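You operate a simulated robot arm through the tools that you are given. There is no shell and no other tool.

Carry out the task below with a simulated two-armed robot. There is one attempt and no reset: what you move stays moved.

TASK
Take the lid off the dark jar and lay it down on the top of the long bench.

The check looks at the end state, three seconds after you hand in, the way a careful person would. Anything else that was tipped, shoved, dropped, spilled or broken makes it a failure. A push-on lid holds only when it is set on centred and level and pressed home; a screw cap is set on level and turned clockwise until tight.

THE ROBOT
Two 6-joint arms with two-finger grippers on one trunk, on a base that moves. Base frame: it is fixed to the floor where the robot stands at the start and does not move with it; the origin is under the middle of the robot, x ahead of it, y to its left, z up. Units: mm, degrees, N and s.
The left shoulder is at the start at [30, 178, 938], the right one opposite. With the tool pointing down near the work surface each hand reaches from about 100 to 840 mm from the robot's upright axis, wherever it stands, measured 20 degrees to its own side. Places, roughly: dark jar [750, -2000, 1000]. Payload 2.54 kg a hand.
The TCP of each hand is the grasp point between the finger pads, 30 mm short of the fingertips. In the tool frame z runs along the fingers and y along their closing line. The gripper opens to 116 mm; its body begins 95 mm behind the TCP.
Orientation is that of the tool frame in the base frame, as [roll, pitch, yaw] about the fixed x, y, z axes, in that order (R = Rz(yaw) Ry(pitch) Rx(roll)). With the fingers straight down and closing along the base's y, the tool's x points along the base's -x, its y along +y and its z along -z.

THE INTERFACE
- The arms move only by the tool step_arm. It takes "left_plan", "right_plan" or both (then of equal length, played together; a hand with none holds still); each is a list of rows, each a list of 7 numbers: the shift along the base's x, y, z in units of 400 mm (1.0 is 400 mm), then the turn, a rotation vector about the base's x, y, z in units of 120 degrees (1.0 is 120 degrees), then the opening, from 0 (shut) to 1 (fully open). In form: [[dx, dy, dz, wx, wy, wz, gripper], ...]. A call has 1 to 20 rows; each row is the pose to reach, as a shift and turn from the pose commanded when the call began. A call with a number of a shift or a turn outside -1 to 1 is refused whole. Rows are played at 5 a second. More than 50 mm and 8.6 degrees between two rows, or a gripper value outside its range, and nothing of the call is played. A pose out of reach is approached as far as the arm can. The call stops where the force on the tool passes 40 N (or 10 N more than at its start, if that is more) or the arm is blocked; 0.2 s more then pass. Each finger travels about 153 mm/s and halts on what it meets, pressing with about 21 N; the grip force reading is that of the motor and also rises with nothing between the fingers. The clock runs only during rows and for 0.2 s after the last one: add rows that repeat a pose to give the fingers time. It gives the time, the measured TCP pose, the force on the tool (base axes), the opening and the grip force at its end, in the units of the frame above (readings bear some noise), with the torque about the TCP (base axes, N m) and any sound that the robot's microphone picked up.
- Cameras (640 x 400 px; columns grow to the right, rows downward): "scene" is now at [61.3, -7.8, 1679.2]; the picture's right is [-0.10, -1.00, 0.00], its down [-0.65, 0.06, -0.76] and it looks along [0.75, -0.07, -0.65] (base axes); focal length 268 px, centre (320, 200). "left" rides on the left gripper at [69, 15, -122] in its tool frame; the picture's right is [-0.21, 0.98, 0.00], its down [-0.83, -0.18, -0.53] and it looks along [-0.52, -0.11, 0.85] (tool axes); focal length 251 px, centre (320, 200). "right" rides on the right gripper at [69, -15, -122] in its tool frame; the picture's right is [0.21, 0.98, 0.00], its down [-0.83, 0.18, -0.53] and it looks along [-0.52, 0.11, 0.85] (tool axes); focal length 251 px, centre (320, 200). There is no depth. A picture from a camera that has moved, and an enlarged one, comes with that camera's place and axes in the base frame and with its lens. The place of the scene camera against the robot may be out by one fixed shift of up to 12 mm in any direction.
- capture(camera): a new picture of that camera. No time passes.
- raise_lower(by): moves the trunk up (or, below 0, down) by that many mm; the arms and the scene camera ride with it, the base frame stays. It gives what a move gives, with no picture.
- base_move(legs): drives the robot by 1 to 6 legs, each [ahead, left, turn to the left] in mm, mm and degrees, along the robot's own axes; the way and the turn of a leg run together, so that a leg with both is an arc; at most 1500 mm and 180 degrees a leg. The arms and the cameras ride along, it lands a little off, and it stops where it bumps. It gives what a move gives.
- head_to(pan, tilt): turns the head with the scene camera to pan (to the left, within 143 degrees either way) and tilt (down, from -29 to 69), counted from straight ahead of the robot. It gives what a move gives.
- zoom(camera, box): a new picture of the part [left, top, right, bottom] of that camera's present view, enlarged. No time passes.
- job_done(): hands the job in; it is judged then, once.

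Places have to be worked out from the pictures, the camera data and where the tool is seen. Open the grippers and draw the arms clear of the work before you hand the job in, unless the task says otherwise.

The tools are called after "Request:" as name(argument=value, ...) on one line, values as JSON. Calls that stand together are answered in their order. step_arm: Moves the arms, as the interface text tells. Its arguments: {"type":"object","properties":{"left_plan":{"type":"array","items":{"type":"array","items":{"type":"number"}}},"right_plan":{"type":"array","items":{"type":"array","items":{"type":"number"}}}},"required":[]} The other tools are called the same way: raise_lower (by) moves the trunk up or down; base_move (legs) drives the base; head_to (pan, tilt) turns the head that bears the scene camera; capture (camera) takes a picture; zoom (camera, box) takes an enlarged picture of a part of a camera's view; job_done () hands the job in.

At the start:

```text
t: 0.0
left_eef_pos: [447.0, 178.8, 1153.3]
left_orientation: [180.0, 0.0, -179.9]
left_contact_force: [-0.4, 0.1, -1.1]
left_wrist_torque: [0.02, 0.01, -0.02]
left_gripper_width: 115.9
left_gripper_force: 0.0
right_eef_pos: [519.0, -199.6, 1120.9]
right_orientation: [180.0, 0.0, -180.0]
right_contact_force: [-0.2, 0.3, -0.6]
right_wrist_torque: [0.0, -0.02, -0.01]
right_gripper_width: 115.8
right_gripper_force: 0.0
trunk travel left (down, up): [-150.0, 390.0]
robot x, y, heading: [-0.0, -3.1, -0.3]
head pan, tilt (commanded): [-5.6, 40.8]
```

scene: 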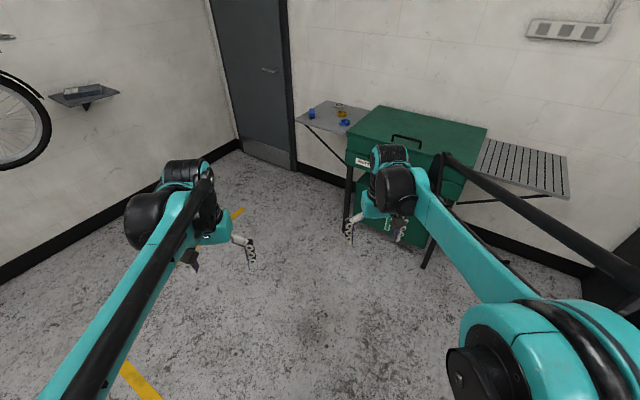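
right: 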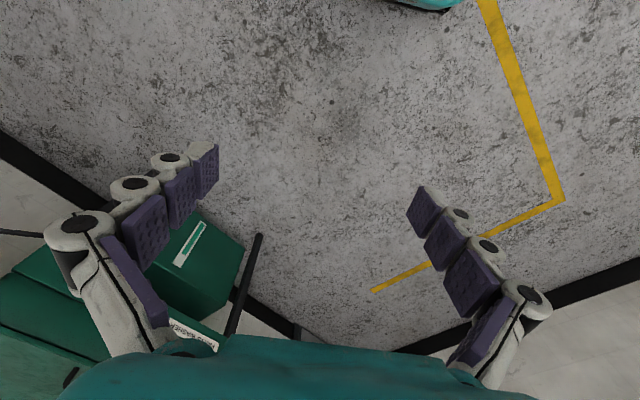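
left: 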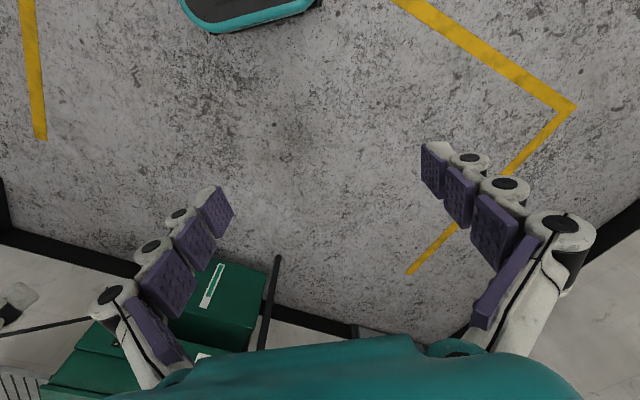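

The dark jar is given as far to the right (y about -2000), out of the present view. I turn the head right to look at it.

Request:
head_to(pan=-70, tilt=25)

Request:
capture(camera="scene")

```text
t: 1.4
left_eef_pos: [446.6, 178.8, 1153.1]
left_orientation: [180.0, 0.0, 180.0]
left_contact_force: [-0.7, 0.4, -0.4]
left_wrist_torque: [-0.01, 0.01, -0.02]
left_gripper_width: 115.9
left_gripper_force: 0.1
right_eef_pos: [517.8, -199.0, 1121.0]
right_orientation: [180.0, 0.1, -180.0]
right_contact_force: [-0.7, 0.8, 0.3]
right_wrist_torque: [-0.01, -0.01, 0.02]
right_gripper_width: 116.0
right_gripper_force: 0.0
trunk travel left (down, up): [-150.0, 390.0]
robot x, y, heading: [1.0, -0.6, -0.2]
head pan, tilt (commanded): [-70.0, 25.0]
```

```text
taken
camera scene: at [8.8, -86.1, 1703.7], right [-0.94, -0.34, 0.0], down [-0.14, 0.4, -0.91], along [0.31, -0.85, -0.42], focal length 268 px, centre (320, 200)
```

scene: 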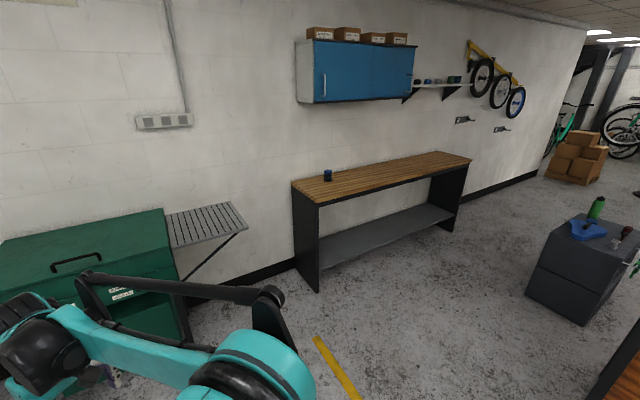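

The dark jar seems to be standing at the near-left end of a long wood-topped bench. I zoom in on it and the bench.

Request:
zoom(camera="scene", box=[280, 140, 480, 265])

Request:
zoom(camera="scene", box=[300, 155, 356, 190])

Request:
zoom(camera="scene", box=[400, 40, 540, 130])

```text
3.20 times, centred on (380, 202) of scene
camera zoom: at [8.8, -86.1, 1703.7], right [-0.94, -0.34, 0.0], down [-0.14, 0.4, -0.91], along [0.31, -0.85, -0.42], focal length 858 px, centre (128, 192)
```

zoom: 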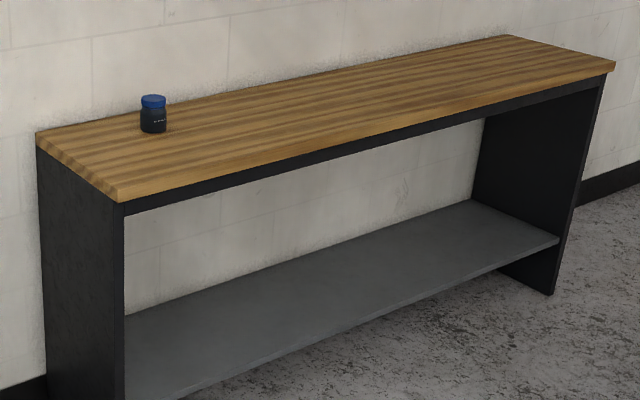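

```text
11.43 times, centred on (328, 172) of scene
camera zoom: at [8.8, -86.1, 1703.7], right [-0.94, -0.34, 0.0], down [-0.14, 0.4, -0.91], along [0.31, -0.85, -0.42], focal length 3066 px, centre (229, 514)
```

zoom: 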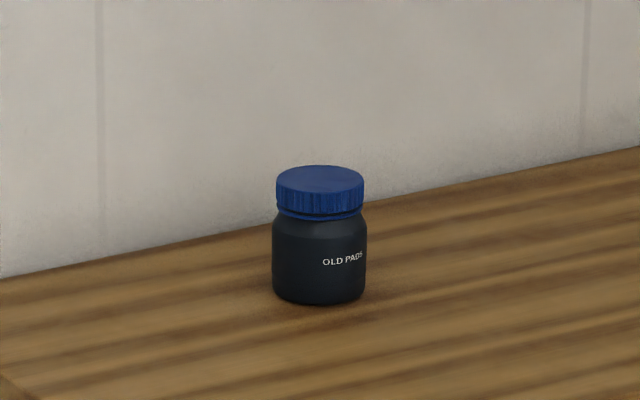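

```text
4.44 times, centred on (470, 85) of scene
camera zoom: at [8.8, -86.1, 1703.7], right [-0.94, -0.34, 0.0], down [-0.14, 0.4, -0.91], along [0.31, -0.85, -0.42], focal length 1192 px, centre (-347, 711)
```

zoom: 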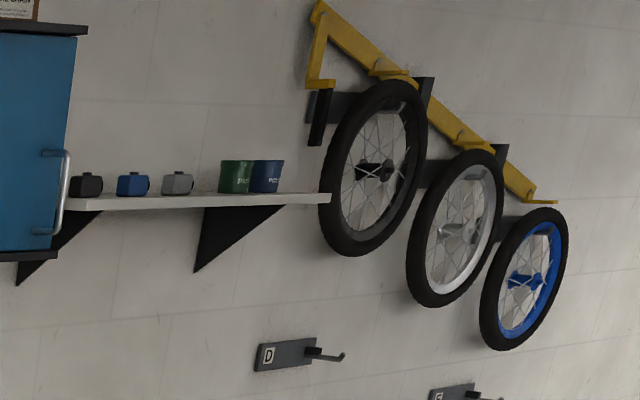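

The jar (ribbed blue lid, "OLD PADS") is on the bench at roughly [640, -1990]; the bench runs slanted relative to my base axes. Before driving I check further right for obstacles and look down on my own base footprint.

Request:
head_to(pan=-115, tilt=40)

Request:
capture(camera="scene")

Request:
head_to(pan=-60, tilt=60)

Request:
capture(camera="scene")

```text
t: 2.5
left_eef_pos: [446.4, 178.9, 1152.4]
left_orientation: [-180.0, 0.0, 179.9]
left_contact_force: [0.0, 0.6, 0.4]
left_wrist_torque: [0.0, 0.0, -0.04]
left_gripper_width: 116.0
left_gripper_force: 0.1
right_eef_pos: [517.7, -198.5, 1121.2]
right_orientation: [180.0, 0.0, -180.0]
right_contact_force: [-0.8, -0.7, -0.4]
right_wrist_torque: [-0.02, 0.0, 0.0]
right_gripper_width: 115.9
right_gripper_force: 0.1
trunk travel left (down, up): [-150.0, 390.0]
robot x, y, heading: [1.2, -2.2, -0.1]
head pan, tilt (commanded): [-115.0, 40.0]
```

```text
taken
camera scene: at [-58.6, -76.6, 1680.4], right [-0.91, 0.42, 0.0], down [0.27, 0.58, -0.77], along [-0.32, -0.69, -0.64], focal length 268 px, centre (320, 200)
```

scene: 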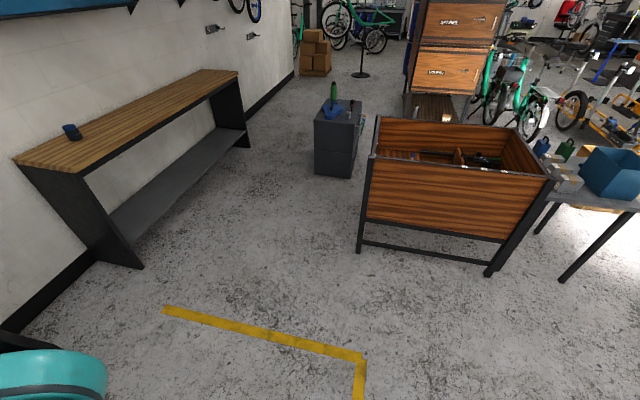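

```text
t: 3.7
left_eef_pos: [446.3, 177.7, 1154.1]
left_orientation: [180.0, 0.1, 180.0]
left_contact_force: [-0.3, -0.5, -0.1]
left_wrist_torque: [-0.03, 0.01, -0.04]
left_gripper_width: 115.9
left_gripper_force: 0.1
right_eef_pos: [518.6, -199.2, 1121.6]
right_orientation: [179.9, 0.0, 180.0]
right_contact_force: [0.1, -0.2, -0.2]
right_wrist_torque: [-0.02, 0.02, -0.01]
right_gripper_width: 116.2
right_gripper_force: 0.0
trunk travel left (down, up): [-150.0, 390.0]
robot x, y, heading: [1.7, -0.4, 0.2]
head pan, tilt (commanded): [-60.0, 60.0]
```

```text
taken
camera scene: at [10.5, -57.3, 1653.6], right [-0.87, -0.5, 0.0], down [-0.43, 0.75, -0.5], along [0.25, -0.43, -0.87], focal length 268 px, centre (320, 200)
```

scene: 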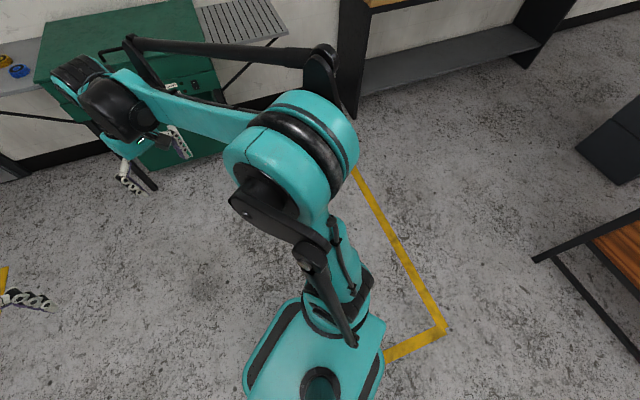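

The floor between me and the bench is clear; the wooden-box table on the right (leg near [-930, -1190]) must be avoided. I turn about 40° right to face the bench and drive diagonally most of the way.

Request:
base_move(legs=[[0, 0, -40], [750, -850, 0]])

Request:
head_to(pan=0, tilt=35)

Request:
capture(camera="scene")

```text
t: 11.5
left_eef_pos: [468.9, -1321.3, 1154.8]
left_orientation: [179.9, 0.0, 137.6]
left_contact_force: [0.0, 0.1, -0.5]
left_wrist_torque: [-0.02, -0.02, 0.0]
left_gripper_width: 116.0
left_gripper_force: 0.0
right_eef_pos: [268.9, -1648.8, 1120.3]
right_orientation: [-180.0, 0.0, 137.5]
right_contact_force: [-0.2, 0.1, -0.8]
right_wrist_torque: [0.01, 0.0, -0.02]
right_gripper_width: 116.1
right_gripper_force: 0.1
trunk travel left (down, up): [-150.0, 390.0]
robot x, y, heading: [20.7, -1151.3, -42.3]
head pan, tilt (commanded): [-60.0, 60.0]
```

```text
t: 12.8
left_eef_pos: [468.6, -1321.7, 1153.7]
left_orientation: [179.9, -0.1, 137.6]
left_contact_force: [-0.3, 0.2, -0.8]
left_wrist_torque: [0.01, 0.0, 0.02]
left_gripper_width: 116.3
left_gripper_force: 0.1
right_eef_pos: [267.3, -1648.6, 1121.1]
right_orientation: [-179.9, 0.0, 137.6]
right_contact_force: [-0.7, -0.2, -0.1]
right_wrist_torque: [0.0, 0.01, -0.04]
right_gripper_width: 116.1
right_gripper_force: 0.1
trunk travel left (down, up): [-150.0, 390.0]
robot x, y, heading: [17.8, -1149.2, -42.3]
head pan, tilt (commanded): [0.0, 35.0]
```

```text
taken
camera scene: at [69.0, -1190.7, 1687.9], right [-0.68, -0.74, 0.0], down [-0.42, 0.39, -0.82], along [0.6, -0.55, -0.57], focal length 268 px, centre (320, 200)
```

scene: 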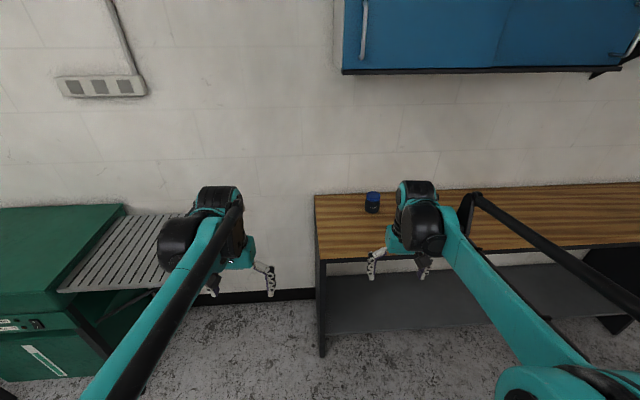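

The robot faces the bench nearly squarely; the jar is seen at pixel (372, 202). I zoom to triangulate it against the first view.

Request:
zoom(camera="scene", box=[332, 177, 412, 227])

Request:
zoom(camera="scene", box=[300, 170, 460, 270])

```text
8.00 times, centred on (372, 202) of scene
camera zoom: at [69.0, -1190.7, 1687.9], right [-0.68, -0.74, 0.0], down [-0.42, 0.39, -0.82], along [0.6, -0.55, -0.57], focal length 2146 px, centre (-96, 184)
```

zoom: 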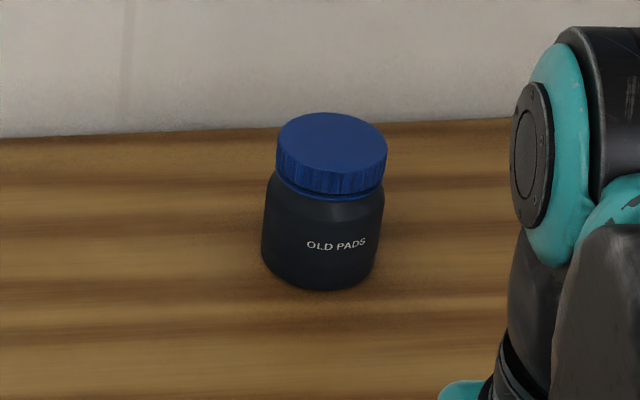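

```text
4.00 times, centred on (380, 220) of scene
camera zoom: at [69.0, -1190.7, 1687.9], right [-0.68, -0.74, 0.0], down [-0.42, 0.39, -0.82], along [0.6, -0.55, -0.57], focal length 1073 px, centre (80, 120)
```

zoom: 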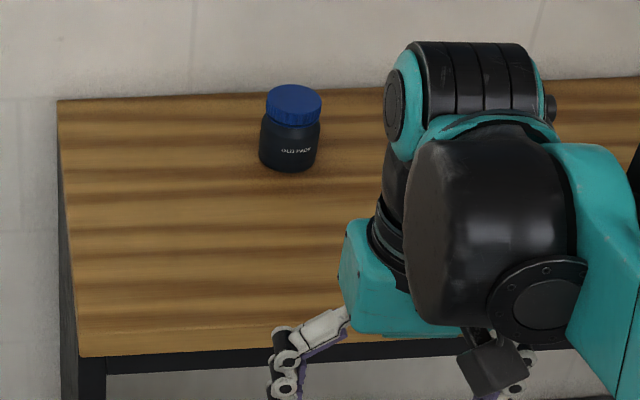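

Triangulation puts the lid top near [665, -2073, 995], bench top at about z 903, jar ~90 mm tall, lid ~64 mm wide, about 310 mm behind the bench's front edge. Before going close I look straight down to judge my base's footprint.

Request:
head_to(pan=0, tilt=69)

Request:
capture(camera="scene")

```text
t: 13.8
left_eef_pos: [469.5, -1321.7, 1153.6]
left_orientation: [179.9, 0.1, 137.6]
left_contact_force: [-0.6, 0.5, -0.3]
left_wrist_torque: [0.01, 0.02, 0.01]
left_gripper_width: 116.3
left_gripper_force: 0.1
right_eef_pos: [267.2, -1647.6, 1120.7]
right_orientation: [-180.0, 0.1, 137.6]
right_contact_force: [-0.4, -0.2, 0.1]
right_wrist_torque: [0.02, 0.01, 0.02]
right_gripper_width: 115.9
right_gripper_force: 0.1
trunk travel left (down, up): [-150.0, 390.0]
robot x, y, heading: [21.4, -1153.7, -42.2]
head pan, tilt (commanded): [0.0, 68.8]
```

```text
taken
camera scene: at [45.4, -1169.0, 1644.3], right [-0.67, -0.74, 0.0], down [-0.69, 0.63, -0.36], along [0.27, -0.24, -0.93], focal length 268 px, centre (320, 200)
```

scene: 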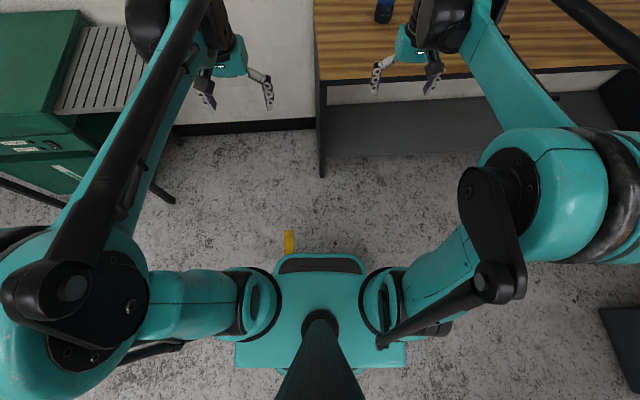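

My base front lies less than 300 mm from the axis, so standing about 330 mm from the bench edge (jar ~640 mm ahead) is safe. I square up to the bench and drive to put the jar straight ahead.

Request:
base_move(legs=[[0, -310, 0], [0, 0, 3.4], [430, 0, 0]])

Request:
head_to(pan=0, tilt=48)

Request:
capture(camera="scene")

Request:
capture(camera="right")

Request:
capture(camera="left")

```text
t: 18.5
left_eef_pos: [605.1, -1801.9, 1152.4]
left_orientation: [179.9, 0.1, 140.6]
left_contact_force: [-0.1, 0.0, -0.7]
left_wrist_torque: [0.02, 0.0, 0.02]
left_gripper_width: 116.1
left_gripper_force: 0.1
right_eef_pos: [420.2, -2138.2, 1119.1]
right_orientation: [-180.0, -0.1, 140.6]
right_contact_force: [0.5, -0.4, -0.2]
right_wrist_torque: [-0.01, 0.0, 0.02]
right_gripper_width: 116.0
right_gripper_force: 0.0
trunk travel left (down, up): [-150.0, 390.0]
robot x, y, heading: [146.1, -1655.7, -39.3]
head pan, tilt (commanded): [0.0, 68.8]
```

```text
t: 19.4
left_eef_pos: [603.3, -1801.2, 1152.0]
left_orientation: [179.9, 0.0, 140.6]
left_contact_force: [-0.2, 0.0, -0.4]
left_wrist_torque: [0.0, 0.02, 0.01]
left_gripper_width: 116.0
left_gripper_force: 0.0
right_eef_pos: [421.5, -2137.7, 1119.7]
right_orientation: [-180.0, 0.0, 140.6]
right_contact_force: [-0.2, 0.3, -0.2]
right_wrist_torque: [-0.03, -0.04, 0.03]
right_gripper_width: 116.2
right_gripper_force: 0.1
trunk travel left (down, up): [-150.0, 390.0]
robot x, y, heading: [146.2, -1653.6, -39.4]
head pan, tilt (commanded): [0.0, 48.0]
```

```text
taken
camera scene: at [191.2, -1685.5, 1668.8], right [-0.64, -0.77, 0.0], down [-0.57, 0.47, -0.67], along [0.52, -0.42, -0.74], focal length 268 px, centre (320, 200)
```

scene: 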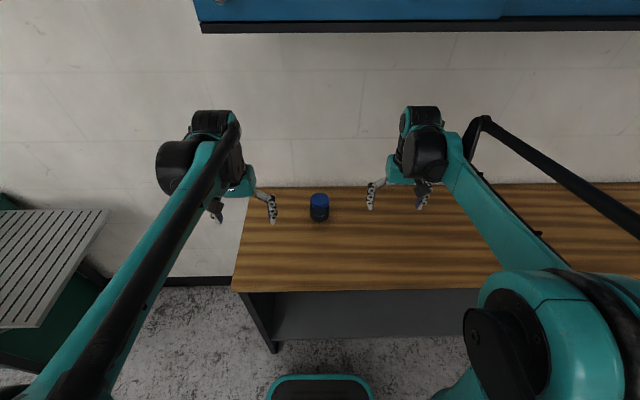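

```text
taken
camera right: at [358.3, -2105.5, 1242.0], right [0.45, 0.89, 0.0], down [0.75, -0.38, 0.53], along [0.48, -0.24, -0.85], focal length 251 px, centre (320, 200)
```

right: 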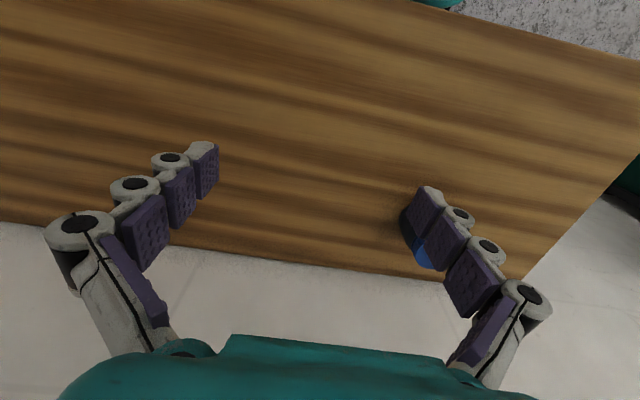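

```text
taken
camera left: at [561.4, -1745.3, 1274.8], right [0.79, 0.62, 0.0], down [0.52, -0.66, 0.53], along [0.33, -0.42, -0.85], focal length 251 px, centre (320, 200)
```

left: 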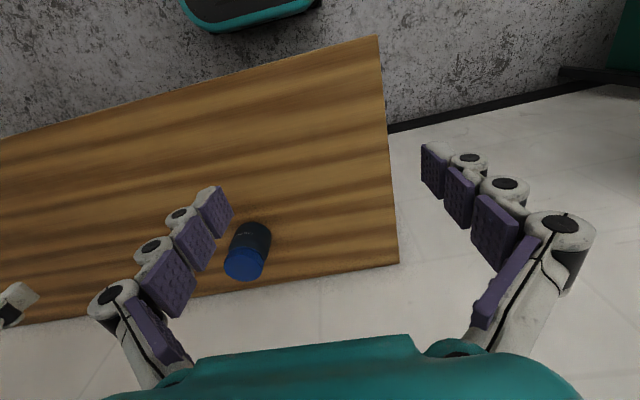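

The jar now sits about straight ahead at scene pixel (319, 207). I zoom in with both the scene and left-hand cameras to fix its place.

Request:
zoom(camera="scene", box=[288, 182, 352, 222])

Request:
zoom(camera="left", box=[190, 205, 302, 275])

Request:
zoom(camera="left", box=[206, 215, 286, 290])

```text
10.00 times, centred on (320, 202) of scene
camera zoom: at [191.2, -1685.5, 1668.8], right [-0.64, -0.77, 0.0], down [-0.57, 0.47, -0.67], along [0.52, -0.42, -0.74], focal length 2682 px, centre (320, 180)
```

zoom: 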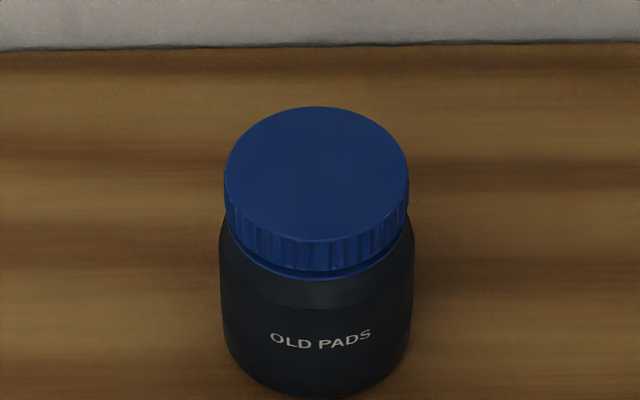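

```text
5.71 times, centred on (246, 240) of left
camera zoom: at [561.4, -1745.3, 1274.8], right [0.79, 0.62, 0.0], down [0.52, -0.66, 0.53], along [0.33, -0.42, -0.85], focal length 1437 px, centre (743, -29)
```

zoom: 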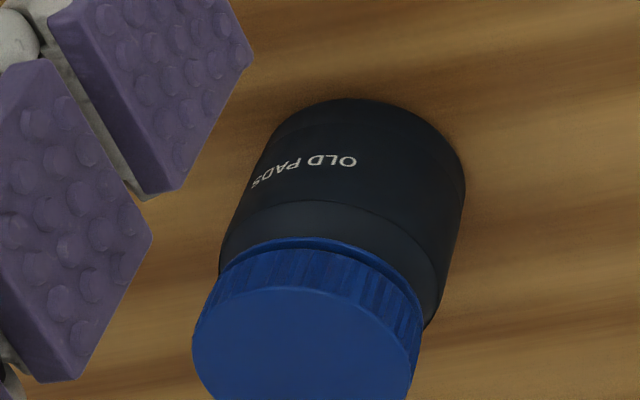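

```text
5.33 times, centred on (246, 252) of left
camera zoom: at [561.4, -1745.3, 1274.8], right [0.79, 0.62, 0.0], down [0.52, -0.66, 0.53], along [0.33, -0.42, -0.85], focal length 1341 px, centre (715, -80)
```

zoom: 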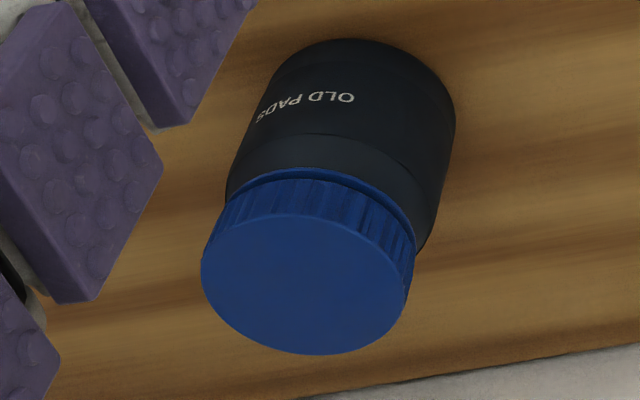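

The lid is at about [660, -2068, ~985-995]. It has a ribbed screw-type cap with a ring beneath, so I plan to steady the jar body with the left hand and unscrew with the right. I zoom on the grippers to judge their thickness first.

Request:
zoom(camera="scene", box=[350, 90, 490, 220])

Request:
zoom(camera="scene", box=[150, 95, 290, 230])

```text
3.08 times, centred on (420, 155) of scene
camera zoom: at [191.2, -1685.5, 1668.8], right [-0.64, -0.77, 0.0], down [-0.57, 0.47, -0.67], along [0.52, -0.42, -0.74], focal length 825 px, centre (12, 338)
```

zoom: 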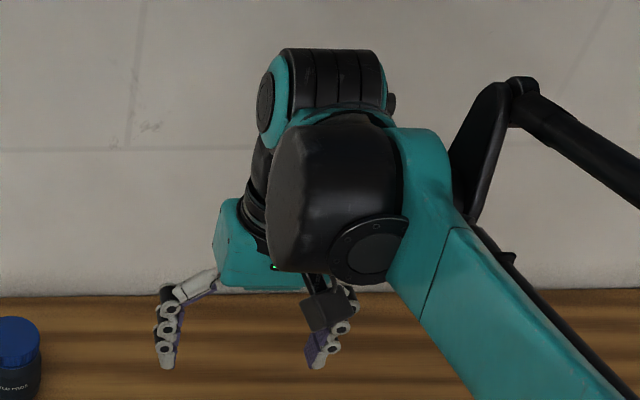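

```text
2.96 times, centred on (220, 162) of scene
camera zoom: at [191.2, -1685.5, 1668.8], right [-0.64, -0.77, 0.0], down [-0.57, 0.47, -0.67], along [0.52, -0.42, -0.74], focal length 795 px, centre (616, 311)
```

zoom: 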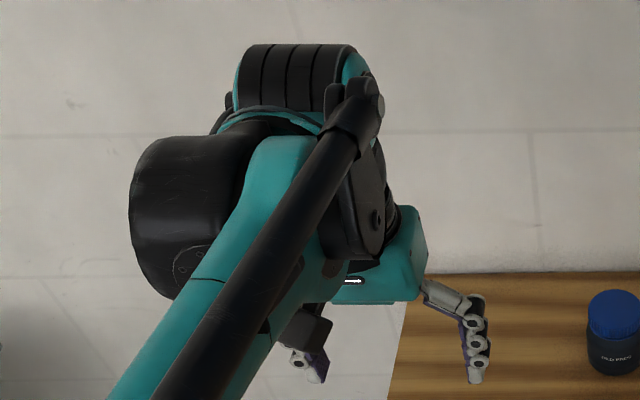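

The gripper has a small camera box on its +x side and a palm maybe 70 mm thick, so I want the left hand coming nearly horizontal from the left with the camera box on top. I first test the yaw (+90°) for the left hand in free air.

Request:
step_arm(left_plan=[[0, 0, 0.02, 0, 0, 0.0625, 1], [0, 0, 0.04, 0, 0, 0.125, 1], [0, 0, 0.06, 0, 0, 0.1875, 1], [0, 0, 0.08, 0, 0, 0.25, 1], [0, 0, 0.1, 0, 0, 0.3125, 1], [0, 0, 0.1, 0, 0, 0.375, 1], [0, 0, 0.1, 0, 0, 0.4375, 1], [0, 0, 0.1, 0, 0, 0.5, 1], [0, 0, 0.1, 0, 0, 0.5625, 1], [0, 0, 0.1, 0, 0, 0.625, 1], [0, 0, 0.1, 0, 0, 0.6875, 1], [0, 0, 0.1, 0, 0, 0.75, 1], [0, 0, 0.1, 0, 0, 0.75, 1]])

```text
t: 22.1
left_eef_pos: [604.1, -1800.7, 1193.2]
left_orientation: [180.0, 0.0, -129.3]
left_contact_force: [-0.1, -0.1, -0.8]
left_wrist_torque: [0.02, 0.02, 0.01]
left_gripper_width: 115.8
left_gripper_force: 0.0
right_eef_pos: [421.4, -2137.5, 1120.5]
right_orientation: [-179.9, -0.1, 140.6]
right_contact_force: [0.0, 0.0, 0.2]
right_wrist_torque: [-0.03, 0.03, 0.01]
right_gripper_width: 116.0
right_gripper_force: 0.1
trunk travel left (down, up): [-150.0, 390.0]
robot x, y, heading: [147.3, -1653.1, -39.2]
head pan, tilt (commanded): [0.0, 48.0]
```

Yaw worked. Now I tilt the left hand by 65° about the robot's forward axis so the fingers point right and 25° down.

Request:
step_arm(left_plan=[[0, 0, 0, -0.0524, 0.0429, 0, 1], [0, 0, 0, -0.1048, 0.0858, 0, 1], [0, 0, 0, -0.1572, 0.1287, 0, 1], [0, 0, 0, -0.2096, 0.1716, 0, 1], [0, 0, 0, -0.262, 0.2145, 0, 1], [0, 0, 0, -0.3144, 0.2574, 0, 1], [0, 0, 0, -0.3668, 0.3003, 0, 1], [0, 0, 0, -0.4192, 0.3431, 0, 1], [0, 0, 0, -0.4192, 0.3431, 0, 1]])

Request:
capture(camera="scene")

Request:
capture(camera="left")

```text
t: 24.1
left_eef_pos: [603.1, -1802.1, 1192.9]
left_orientation: [-179.5, -65.1, -129.7]
left_contact_force: [0.7, -0.2, 0.0]
left_wrist_torque: [-0.01, -0.03, 0.04]
left_gripper_width: 116.1
left_gripper_force: 0.0
right_eef_pos: [419.8, -2138.6, 1121.9]
right_orientation: [180.0, 0.0, 140.5]
right_contact_force: [-0.6, 0.3, 0.6]
right_wrist_torque: [-0.02, -0.02, 0.0]
right_gripper_width: 116.0
right_gripper_force: 0.0
trunk travel left (down, up): [-150.0, 390.0]
robot x, y, heading: [148.2, -1657.2, -39.4]
head pan, tilt (commanded): [0.0, 48.0]
```

```text
taken
camera scene: at [190.5, -1685.6, 1668.9], right [-0.64, -0.77, 0.0], down [-0.57, 0.47, -0.67], along [0.52, -0.42, -0.74], focal length 268 px, centre (320, 200)
```

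scene: 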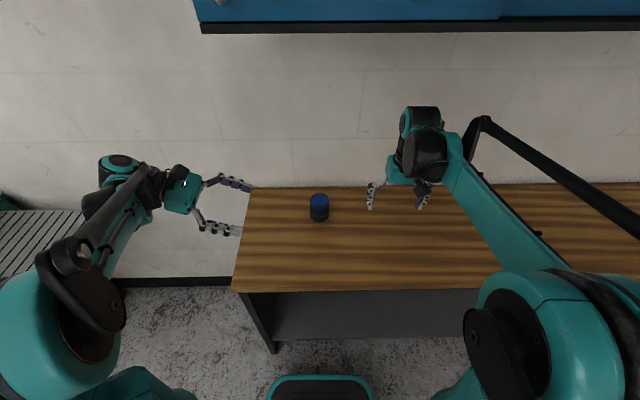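

```text
taken
camera left: at [643.8, -1728.1, 1306.9], right [-0.7, 0.69, -0.2], down [0.67, 0.53, -0.52], along [-0.26, -0.5, -0.83], focal length 251 px, centre (320, 200)
```

left: 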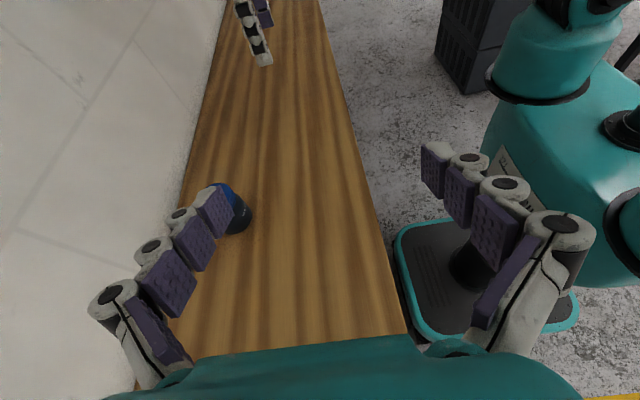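

The left hand reaches this pose easily. I now slide it forward (away from me) by about 160 mm, still high and left of the jar, then look again.

Request:
step_arm(left_plan=[[0.0774, -0.0633, 0, 0, 0, 0, 1], [0.1548, -0.1267, 0, 0, 0, 0, 1], [0.2321, -0.19, 0, 0, 0, 0, 1], [0.3095, -0.2534, 0, 0, 0, 0, 1], [0.3095, -0.2534, 0, 0, 0, 0, 1]])

Request:
capture(camera="left")

Request:
capture(camera="scene")

```text
t: 25.4
left_eef_pos: [727.3, -1900.0, 1192.7]
left_orientation: [-179.6, -64.9, -129.7]
left_contact_force: [0.8, -0.3, 0.3]
left_wrist_torque: [0.03, 0.04, 0.06]
left_gripper_width: 115.9
left_gripper_force: 0.0
right_eef_pos: [420.1, -2137.7, 1121.3]
right_orientation: [-179.9, 0.0, 140.6]
right_contact_force: [-0.3, 0.3, 0.3]
right_wrist_torque: [-0.02, 0.0, -0.03]
right_gripper_width: 116.0
right_gripper_force: 0.1
trunk travel left (down, up): [-150.0, 390.0]
robot x, y, heading: [142.8, -1651.2, -39.5]
head pan, tilt (commanded): [0.0, 48.0]
```

```text
taken
camera left: at [767.7, -1828.3, 1307.5], right [-0.7, 0.69, -0.2], down [0.67, 0.53, -0.52], along [-0.26, -0.5, -0.83], focal length 251 px, centre (320, 200)
```

left: 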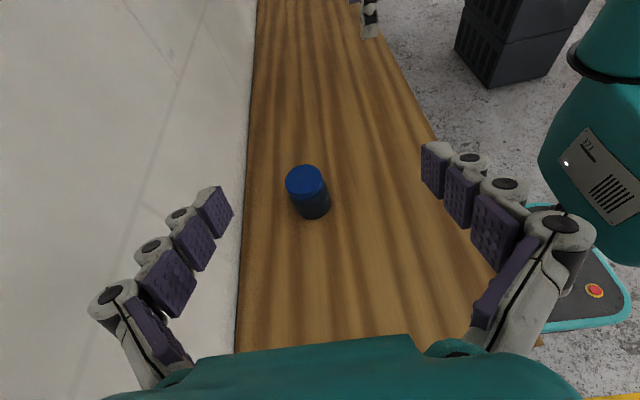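

```text
taken
camera scene: at [190.3, -1684.9, 1668.9], right [-0.64, -0.77, 0.0], down [-0.57, 0.47, -0.67], along [0.52, -0.43, -0.74], focal length 268 px, centre (320, 200)
```

scene: 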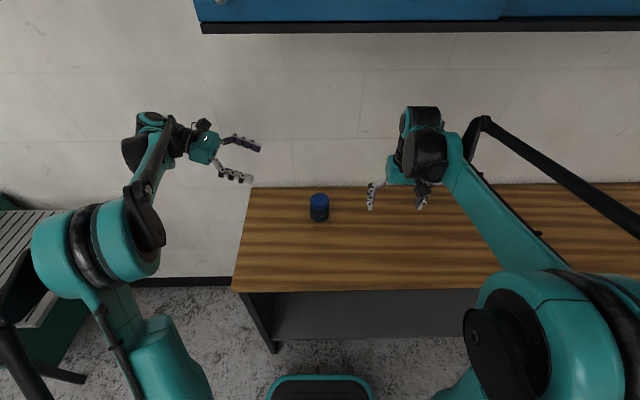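

The jar is now clearly visible to the left wrist camera at pixel (307, 190). I zoom for an accurate second ray.

Request:
zoom(camera="left", box=[262, 150, 358, 230])

Request:
zoom(camera="right", box=[380, 180, 476, 280])

```text
5.00 times, centred on (310, 190) of left
camera zoom: at [767.7, -1828.3, 1307.5], right [-0.7, 0.69, -0.2], down [0.67, 0.53, -0.52], along [-0.26, -0.5, -0.83], focal length 1257 px, centre (370, 250)
```

zoom: 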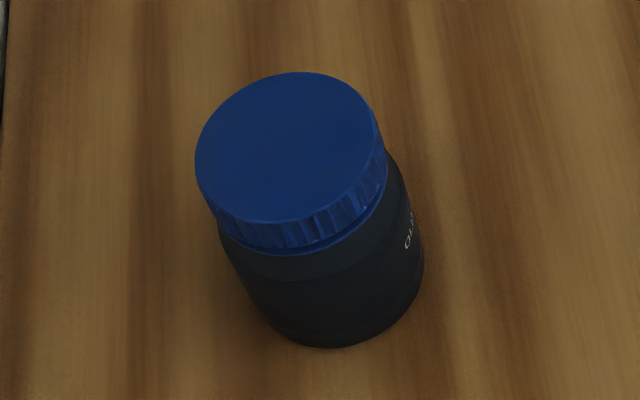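

```text
4.00 times, centred on (428, 230) of right
camera zoom: at [357.5, -2105.0, 1242.4], right [0.45, 0.89, 0.0], down [0.75, -0.38, 0.53], along [0.48, -0.24, -0.85], focal length 1006 px, centre (-112, 80)
```

zoom: 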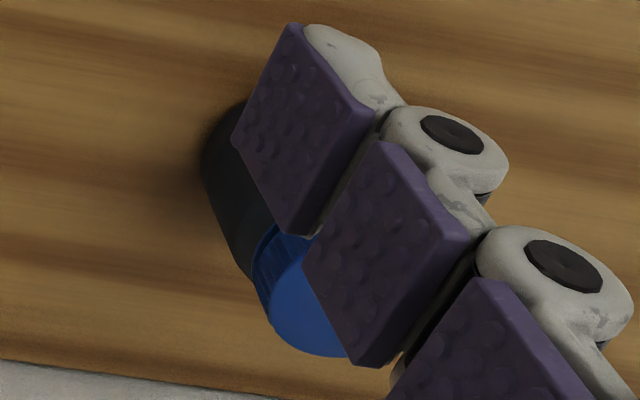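

Two left-wrist rays meet at the lid-top centre of about [657, -2064, 991]; lid ~62 mm wide, bench about z 906. I zoom on the left hand to judge palm thickness before lowering it near the bench.

Request:
zoom(camera="scene", box=[110, 100, 280, 206])

```text
3.76 times, centred on (195, 153) of scene
camera zoom: at [190.3, -1684.9, 1668.9], right [-0.64, -0.77, 0.0], down [-0.57, 0.47, -0.67], along [0.52, -0.43, -0.74], focal length 1010 px, centre (791, 377)
```

zoom: 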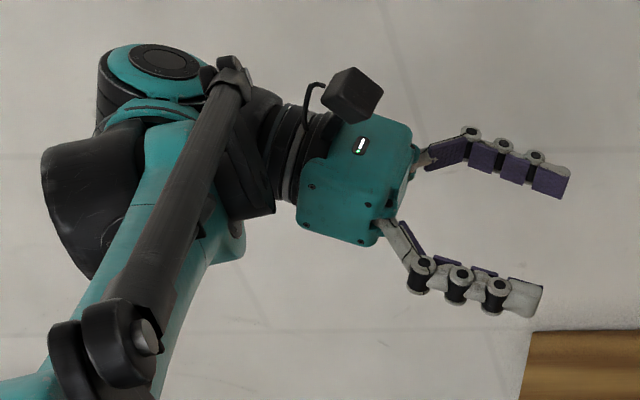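

The palm looks ~55 mm thick with the camera box above, so a 15° down-slope is fine and keeps the camera box away from the right hand. I align the left hand with the jar's line and flatten the tilt by 10°.

Request:
step_arm(left_plan=[[0.0485, -0.0402, 0, -0.0323, 0.0264, 0, 1], [0.097, -0.0805, 0, -0.0645, 0.0528, 0, 1], [0.097, -0.0805, 0, -0.0645, 0.0528, 0, 1]])

Request:
capture(camera="left")

Request:
capture(camera="scene")

```text
t: 26.1
left_eef_pos: [767.0, -1933.0, 1193.4]
left_orientation: [-179.4, -75.0, -129.9]
left_contact_force: [-0.5, 0.2, 0.9]
left_wrist_torque: [0.0, 0.0, 0.02]
left_gripper_width: 116.0
left_gripper_force: 0.2
right_eef_pos: [419.6, -2138.7, 1121.3]
right_orientation: [-179.9, 0.0, 140.7]
right_contact_force: [0.1, 0.6, -1.2]
right_wrist_torque: [0.02, -0.01, 0.02]
right_gripper_width: 116.3
right_gripper_force: 0.0
trunk travel left (down, up): [-150.0, 390.0]
robot x, y, heading: [148.0, -1651.1, -39.3]
head pan, tilt (commanded): [0.0, 48.0]
```

```text
taken
camera left: at [819.6, -1846.3, 1291.5], right [-0.72, 0.66, -0.21], down [0.6, 0.45, -0.66], along [-0.34, -0.6, -0.72], focal length 251 px, centre (320, 200)
```

left: 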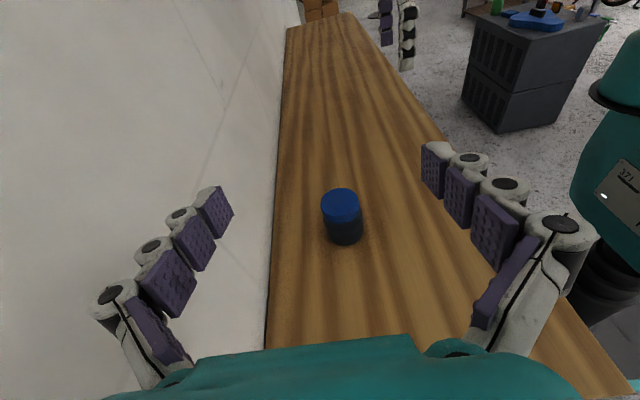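

```text
taken
camera scene: at [190.5, -1685.1, 1668.9], right [-0.64, -0.77, 0.0], down [-0.57, 0.47, -0.67], along [0.52, -0.43, -0.74], focal length 268 px, centre (320, 200)
```

scene: 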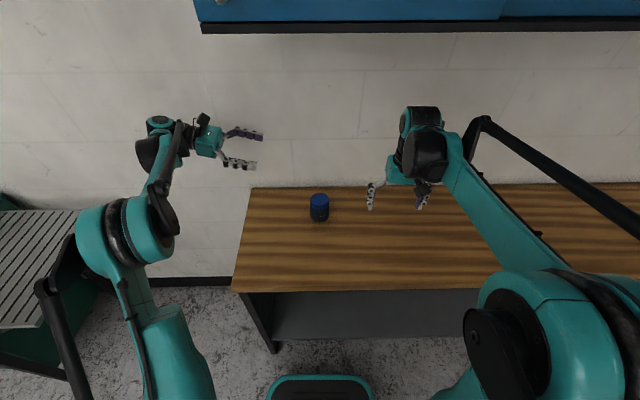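

The hand is in line with the jar (171 mm to its left). I lower it to z ≈ 975 while still clear, then check the picture.

Request:
step_arm(left_plan=[[0, 0, -0.109, 0, 0, 0, 1], [0, 0, -0.218, 0, 0, 0, 1], [0, 0, -0.327, 0, 0, 0, 1], [0, 0, -0.436, 0, 0, 0, 1], [0, 0, -0.545, 0, 0, 0, 1], [0, 0, -0.545, 0, 0, 0, 1]])

Request:
capture(camera="left")

Request:
capture(camera="scene")

```text
t: 27.6
left_eef_pos: [767.8, -1933.0, 976.1]
left_orientation: [-179.5, -75.0, -129.9]
left_contact_force: [-0.1, -0.5, -0.2]
left_wrist_torque: [0.01, -0.03, 0.01]
left_gripper_width: 116.0
left_gripper_force: 0.0
right_eef_pos: [420.1, -2138.5, 1121.0]
right_orientation: [180.0, 0.1, 140.6]
right_contact_force: [-0.8, 0.1, -0.5]
right_wrist_torque: [0.02, 0.06, 0.04]
right_gripper_width: 116.1
right_gripper_force: 0.1
trunk travel left (down, up): [-150.0, 390.0]
robot x, y, heading: [146.7, -1658.3, -39.5]
head pan, tilt (commanded): [0.0, 48.0]
```

```text
taken
camera left: at [819.7, -1845.5, 1073.4], right [-0.72, 0.66, -0.21], down [0.6, 0.45, -0.66], along [-0.34, -0.6, -0.72], focal length 251 px, centre (320, 200)
```

left: 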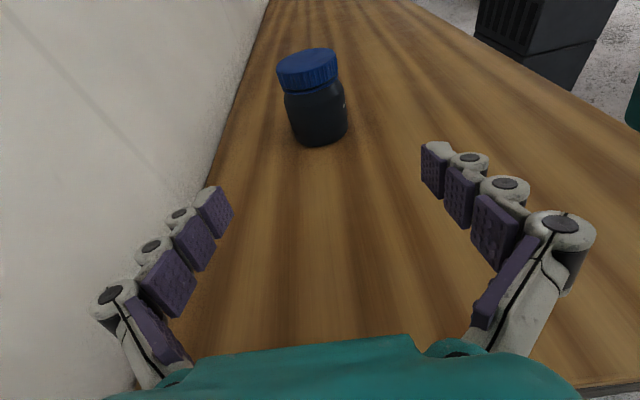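

```text
taken
camera scene: at [190.6, -1685.3, 1669.0], right [-0.64, -0.77, 0.0], down [-0.57, 0.47, -0.67], along [0.52, -0.43, -0.74], focal length 268 px, centre (320, 200)
```

scene: 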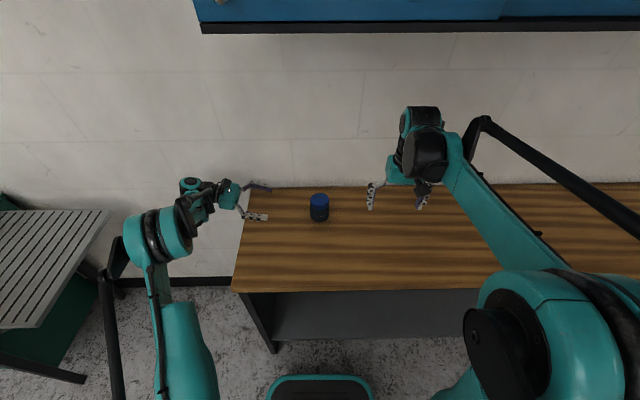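

The jar lies ahead between the finger lines. I zoom on it to refine its axis and the bench height.

Request:
zoom(camera="left", box=[256, 35, 376, 155])

```text
3.33 times, centred on (316, 95) of left
camera zoom: at [819.7, -1845.5, 1073.4], right [-0.72, 0.66, -0.21], down [0.6, 0.45, -0.66], along [-0.34, -0.6, -0.72], focal length 838 px, centre (333, 550)
```

zoom: 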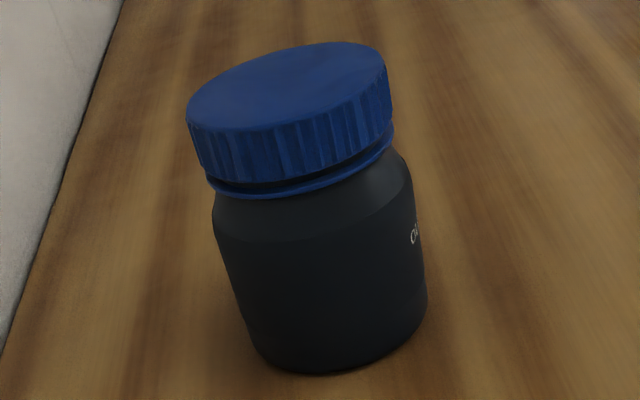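

Estimates agree: bench z ≈ 904, cap z ≈ 971-988 with a ring just below, body radius ≈ 35. I lower the left hand to grip height (TCP z 934) and slide it to about 57 mm from the jar axis, then check.

Request:
step_arm(left_plan=[[-0.0641, -0.0767, -0.05, 0, 0, 0, 1], [-0.1203, -0.1439, -0.105, 0, 0, 0, 1], [-0.1844, -0.2206, -0.105, 0, 0, 0, 1], [-0.1844, -0.2206, -0.105, 0, 0, 0, 1]])

Request:
capture(camera="left")

Request:
zoom(camera="scene", box=[176, 150, 416, 300])

```text
t: 28.6
left_eef_pos: [693.7, -2023.2, 934.0]
left_orientation: [-179.6, -75.0, -129.8]
left_contact_force: [0.5, 0.9, -0.4]
left_wrist_torque: [0.03, 0.02, 0.02]
left_gripper_width: 116.0
left_gripper_force: 0.1
right_eef_pos: [420.7, -2136.9, 1120.9]
right_orientation: [180.0, 0.0, 140.6]
right_contact_force: [0.9, -0.7, -0.6]
right_wrist_torque: [0.0, 0.02, 0.0]
right_gripper_width: 115.9
right_gripper_force: 0.0
trunk travel left (down, up): [-150.0, 390.0]
robot x, y, heading: [146.2, -1653.5, -39.5]
head pan, tilt (commanded): [0.0, 48.0]
```

```text
taken
camera left: at [746.4, -1935.8, 1031.6], right [-0.72, 0.66, -0.21], down [0.6, 0.45, -0.66], along [-0.34, -0.6, -0.72], focal length 251 px, centre (320, 200)
```

left: 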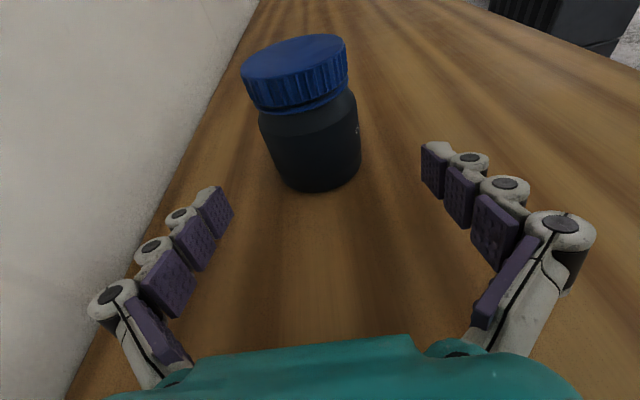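

```text
2.67 times, centred on (296, 225) of scene
camera zoom: at [192.1, -1684.8, 1668.9], right [-0.64, -0.77, 0.0], down [-0.57, 0.47, -0.67], along [0.52, -0.43, -0.74], focal length 715 px, centre (384, 133)
```

zoom: 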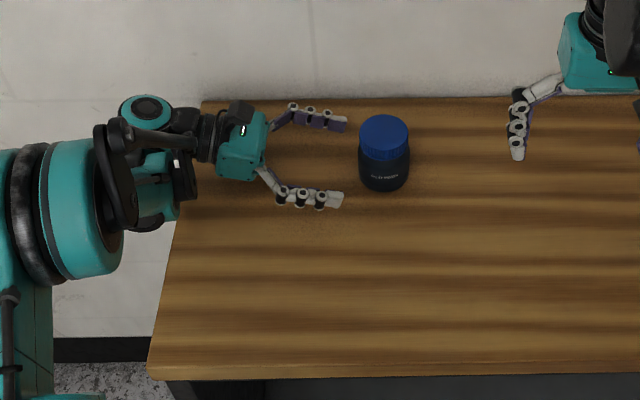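

The fingers straddle the jar well. I slide the remaining ~38 mm in and half close to ~80 mm to check centring before clamping.

Request:
step_arm(left_plan=[[-0.032, -0.0352, 0, 0, 0, 0, 1], [-0.064, -0.0705, 0, 0, 0, 0, 1], [-0.064, -0.0705, 0, 0, 0, 0, 0.85], [-0.064, -0.0705, 0, 0, 0, 0, 0.7], [-0.064, -0.0705, 0, 0, 0, 0, 0.7]])

Request:
capture(camera="left")

Request:
zoom(camera="scene", box=[256, 160, 368, 230])

```text
t: 29.8
left_eef_pos: [667.9, -2051.6, 931.6]
left_orientation: [-179.5, -75.0, -129.8]
left_contact_force: [-0.5, -0.5, 0.0]
left_wrist_torque: [-0.01, 0.04, -0.01]
left_gripper_width: 81.1
left_gripper_force: 0.0
right_eef_pos: [421.1, -2137.7, 1121.6]
right_orientation: [180.0, 0.1, 140.6]
right_contact_force: [0.4, 0.5, -0.1]
right_wrist_torque: [0.02, 0.0, 0.0]
right_gripper_width: 115.8
right_gripper_force: 0.0
trunk travel left (down, up): [-150.0, 390.0]
robot x, y, heading: [144.6, -1657.0, -39.7]
head pan, tilt (commanded): [0.0, 48.0]
```

```text
taken
camera left: at [720.1, -1964.9, 1030.6], right [-0.72, 0.66, -0.21], down [0.6, 0.45, -0.66], along [-0.34, -0.6, -0.72], focal length 251 px, centre (320, 200)
```

left: 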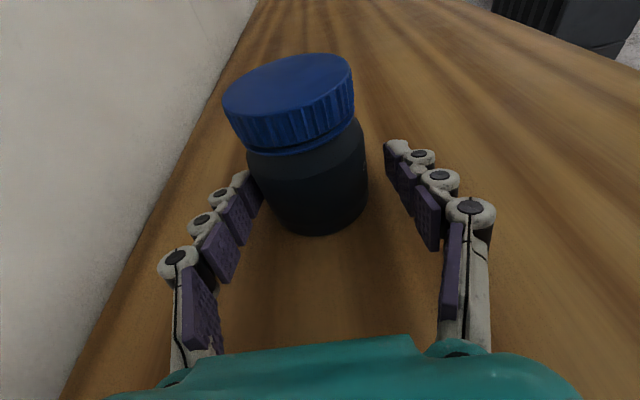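

```text
5.71 times, centred on (312, 195) of scene
camera zoom: at [191.4, -1685.4, 1668.9], right [-0.64, -0.77, 0.0], down [-0.57, 0.47, -0.67], along [0.52, -0.43, -0.74], focal length 1533 px, centre (366, 229)
```

zoom: 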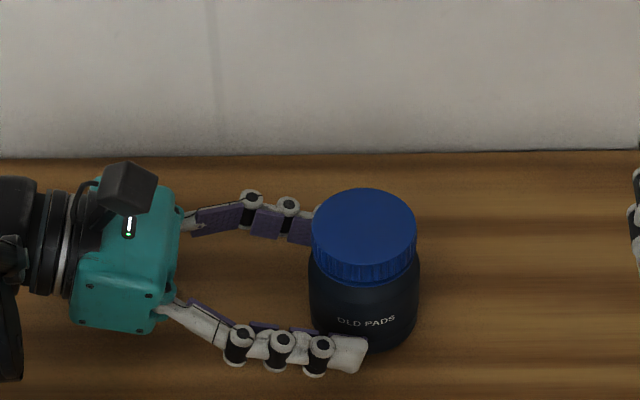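

Centred, but the fingertips only just reach the jar's axis, so I push in another 9 mm and then close to clamp the body.

Request:
step_arm(left_plan=[[-0.0144, -0.0173, 0.003, 0, 0, 0, 0.7], [-0.0144, -0.0173, 0.003, 0, 0, 0, 0.64], [-0.0144, -0.0173, 0.003, 0, 0, 0, 0.6], [-0.0144, -0.0173, 0.003, 0, 0, 0, 0.56], [-0.0144, -0.0173, 0.003, 0, 0, 0, 0.5], [-0.0144, -0.0173, 0.003, 0, 0, 0, 0.5]])

Request:
capture(camera="left")

Request:
zoom(camera="scene", box=[256, 160, 368, 230])

```text
t: 31.1
left_eef_pos: [661.3, -2057.0, 934.7]
left_orientation: [-179.5, -75.0, -129.7]
left_contact_force: [-0.5, -0.6, 0.7]
left_wrist_torque: [0.0, 0.08, 0.04]
left_gripper_width: 66.3
left_gripper_force: 21.0
right_eef_pos: [420.4, -2138.9, 1121.6]
right_orientation: [-180.0, -0.1, 140.6]
right_contact_force: [-0.7, -0.1, -0.4]
right_wrist_torque: [-0.01, 0.02, 0.0]
right_gripper_width: 115.8
right_gripper_force: 0.1
trunk travel left (down, up): [-150.0, 390.0]
robot x, y, heading: [143.6, -1651.5, -39.4]
head pan, tilt (commanded): [0.0, 48.0]
```

```text
taken
camera left: at [713.6, -1970.9, 1032.0], right [-0.72, 0.66, -0.21], down [0.6, 0.45, -0.66], along [-0.34, -0.6, -0.72], focal length 251 px, centre (320, 200)
```

left: 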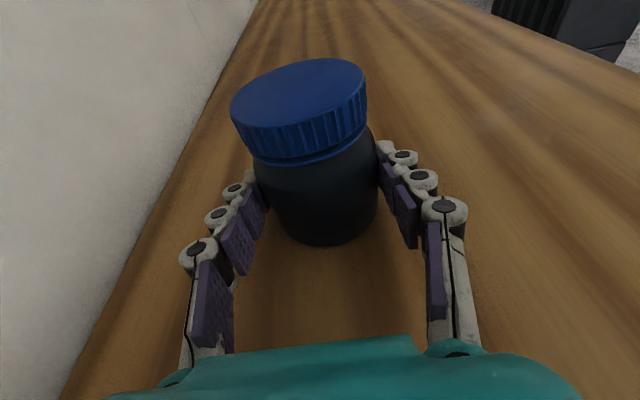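

```text
5.71 times, centred on (312, 195) of scene
camera zoom: at [191.2, -1685.5, 1668.9], right [-0.64, -0.77, 0.0], down [-0.57, 0.47, -0.67], along [0.52, -0.42, -0.74], focal length 1533 px, centre (366, 229)
```

zoom: 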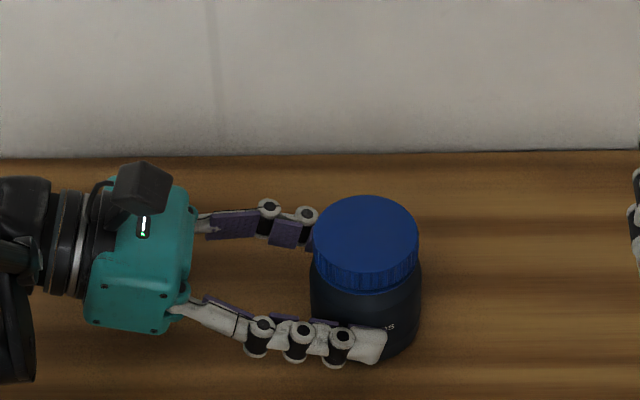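

The jar body is clamped (66 mm, 21 N). It shifted a few mm toward me while centring, so I re-measure the cap's centre from close-ups of both cameras.

Request:
zoom(camera="left", box=[219, 45, 379, 145])

Request:
zoom(camera="scene", box=[296, 180, 344, 225])

```text
4.00 times, centred on (299, 95) of left
camera zoom: at [713.6, -1970.9, 1032.0], right [-0.72, 0.66, -0.21], down [0.6, 0.45, -0.66], along [-0.34, -0.6, -0.72], focal length 1006 px, centre (404, 620)
```

zoom: 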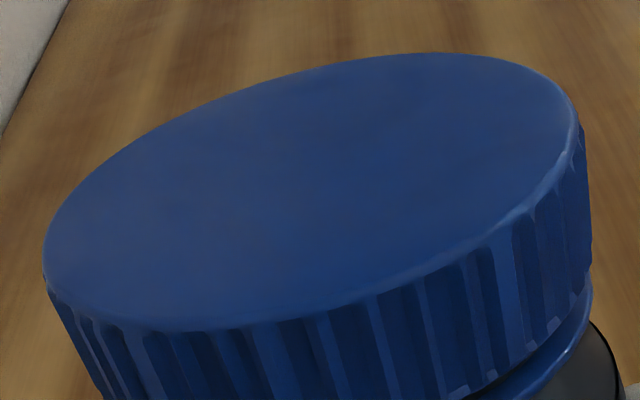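

```text
8.89 times, centred on (320, 202) of scene
camera zoom: at [191.2, -1685.5, 1668.9], right [-0.64, -0.77, 0.0], down [-0.57, 0.47, -0.67], along [0.52, -0.42, -0.74], focal length 2384 px, centre (320, 178)
```

zoom: 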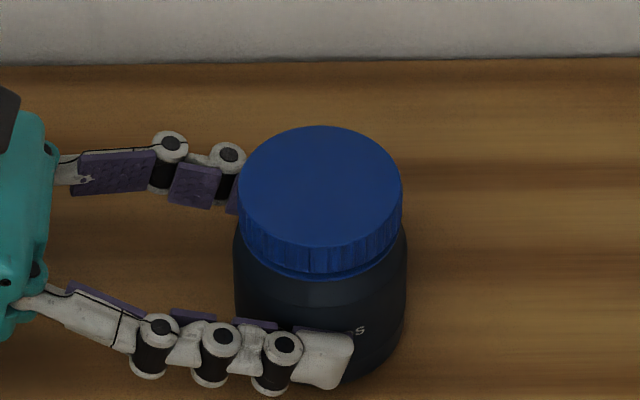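

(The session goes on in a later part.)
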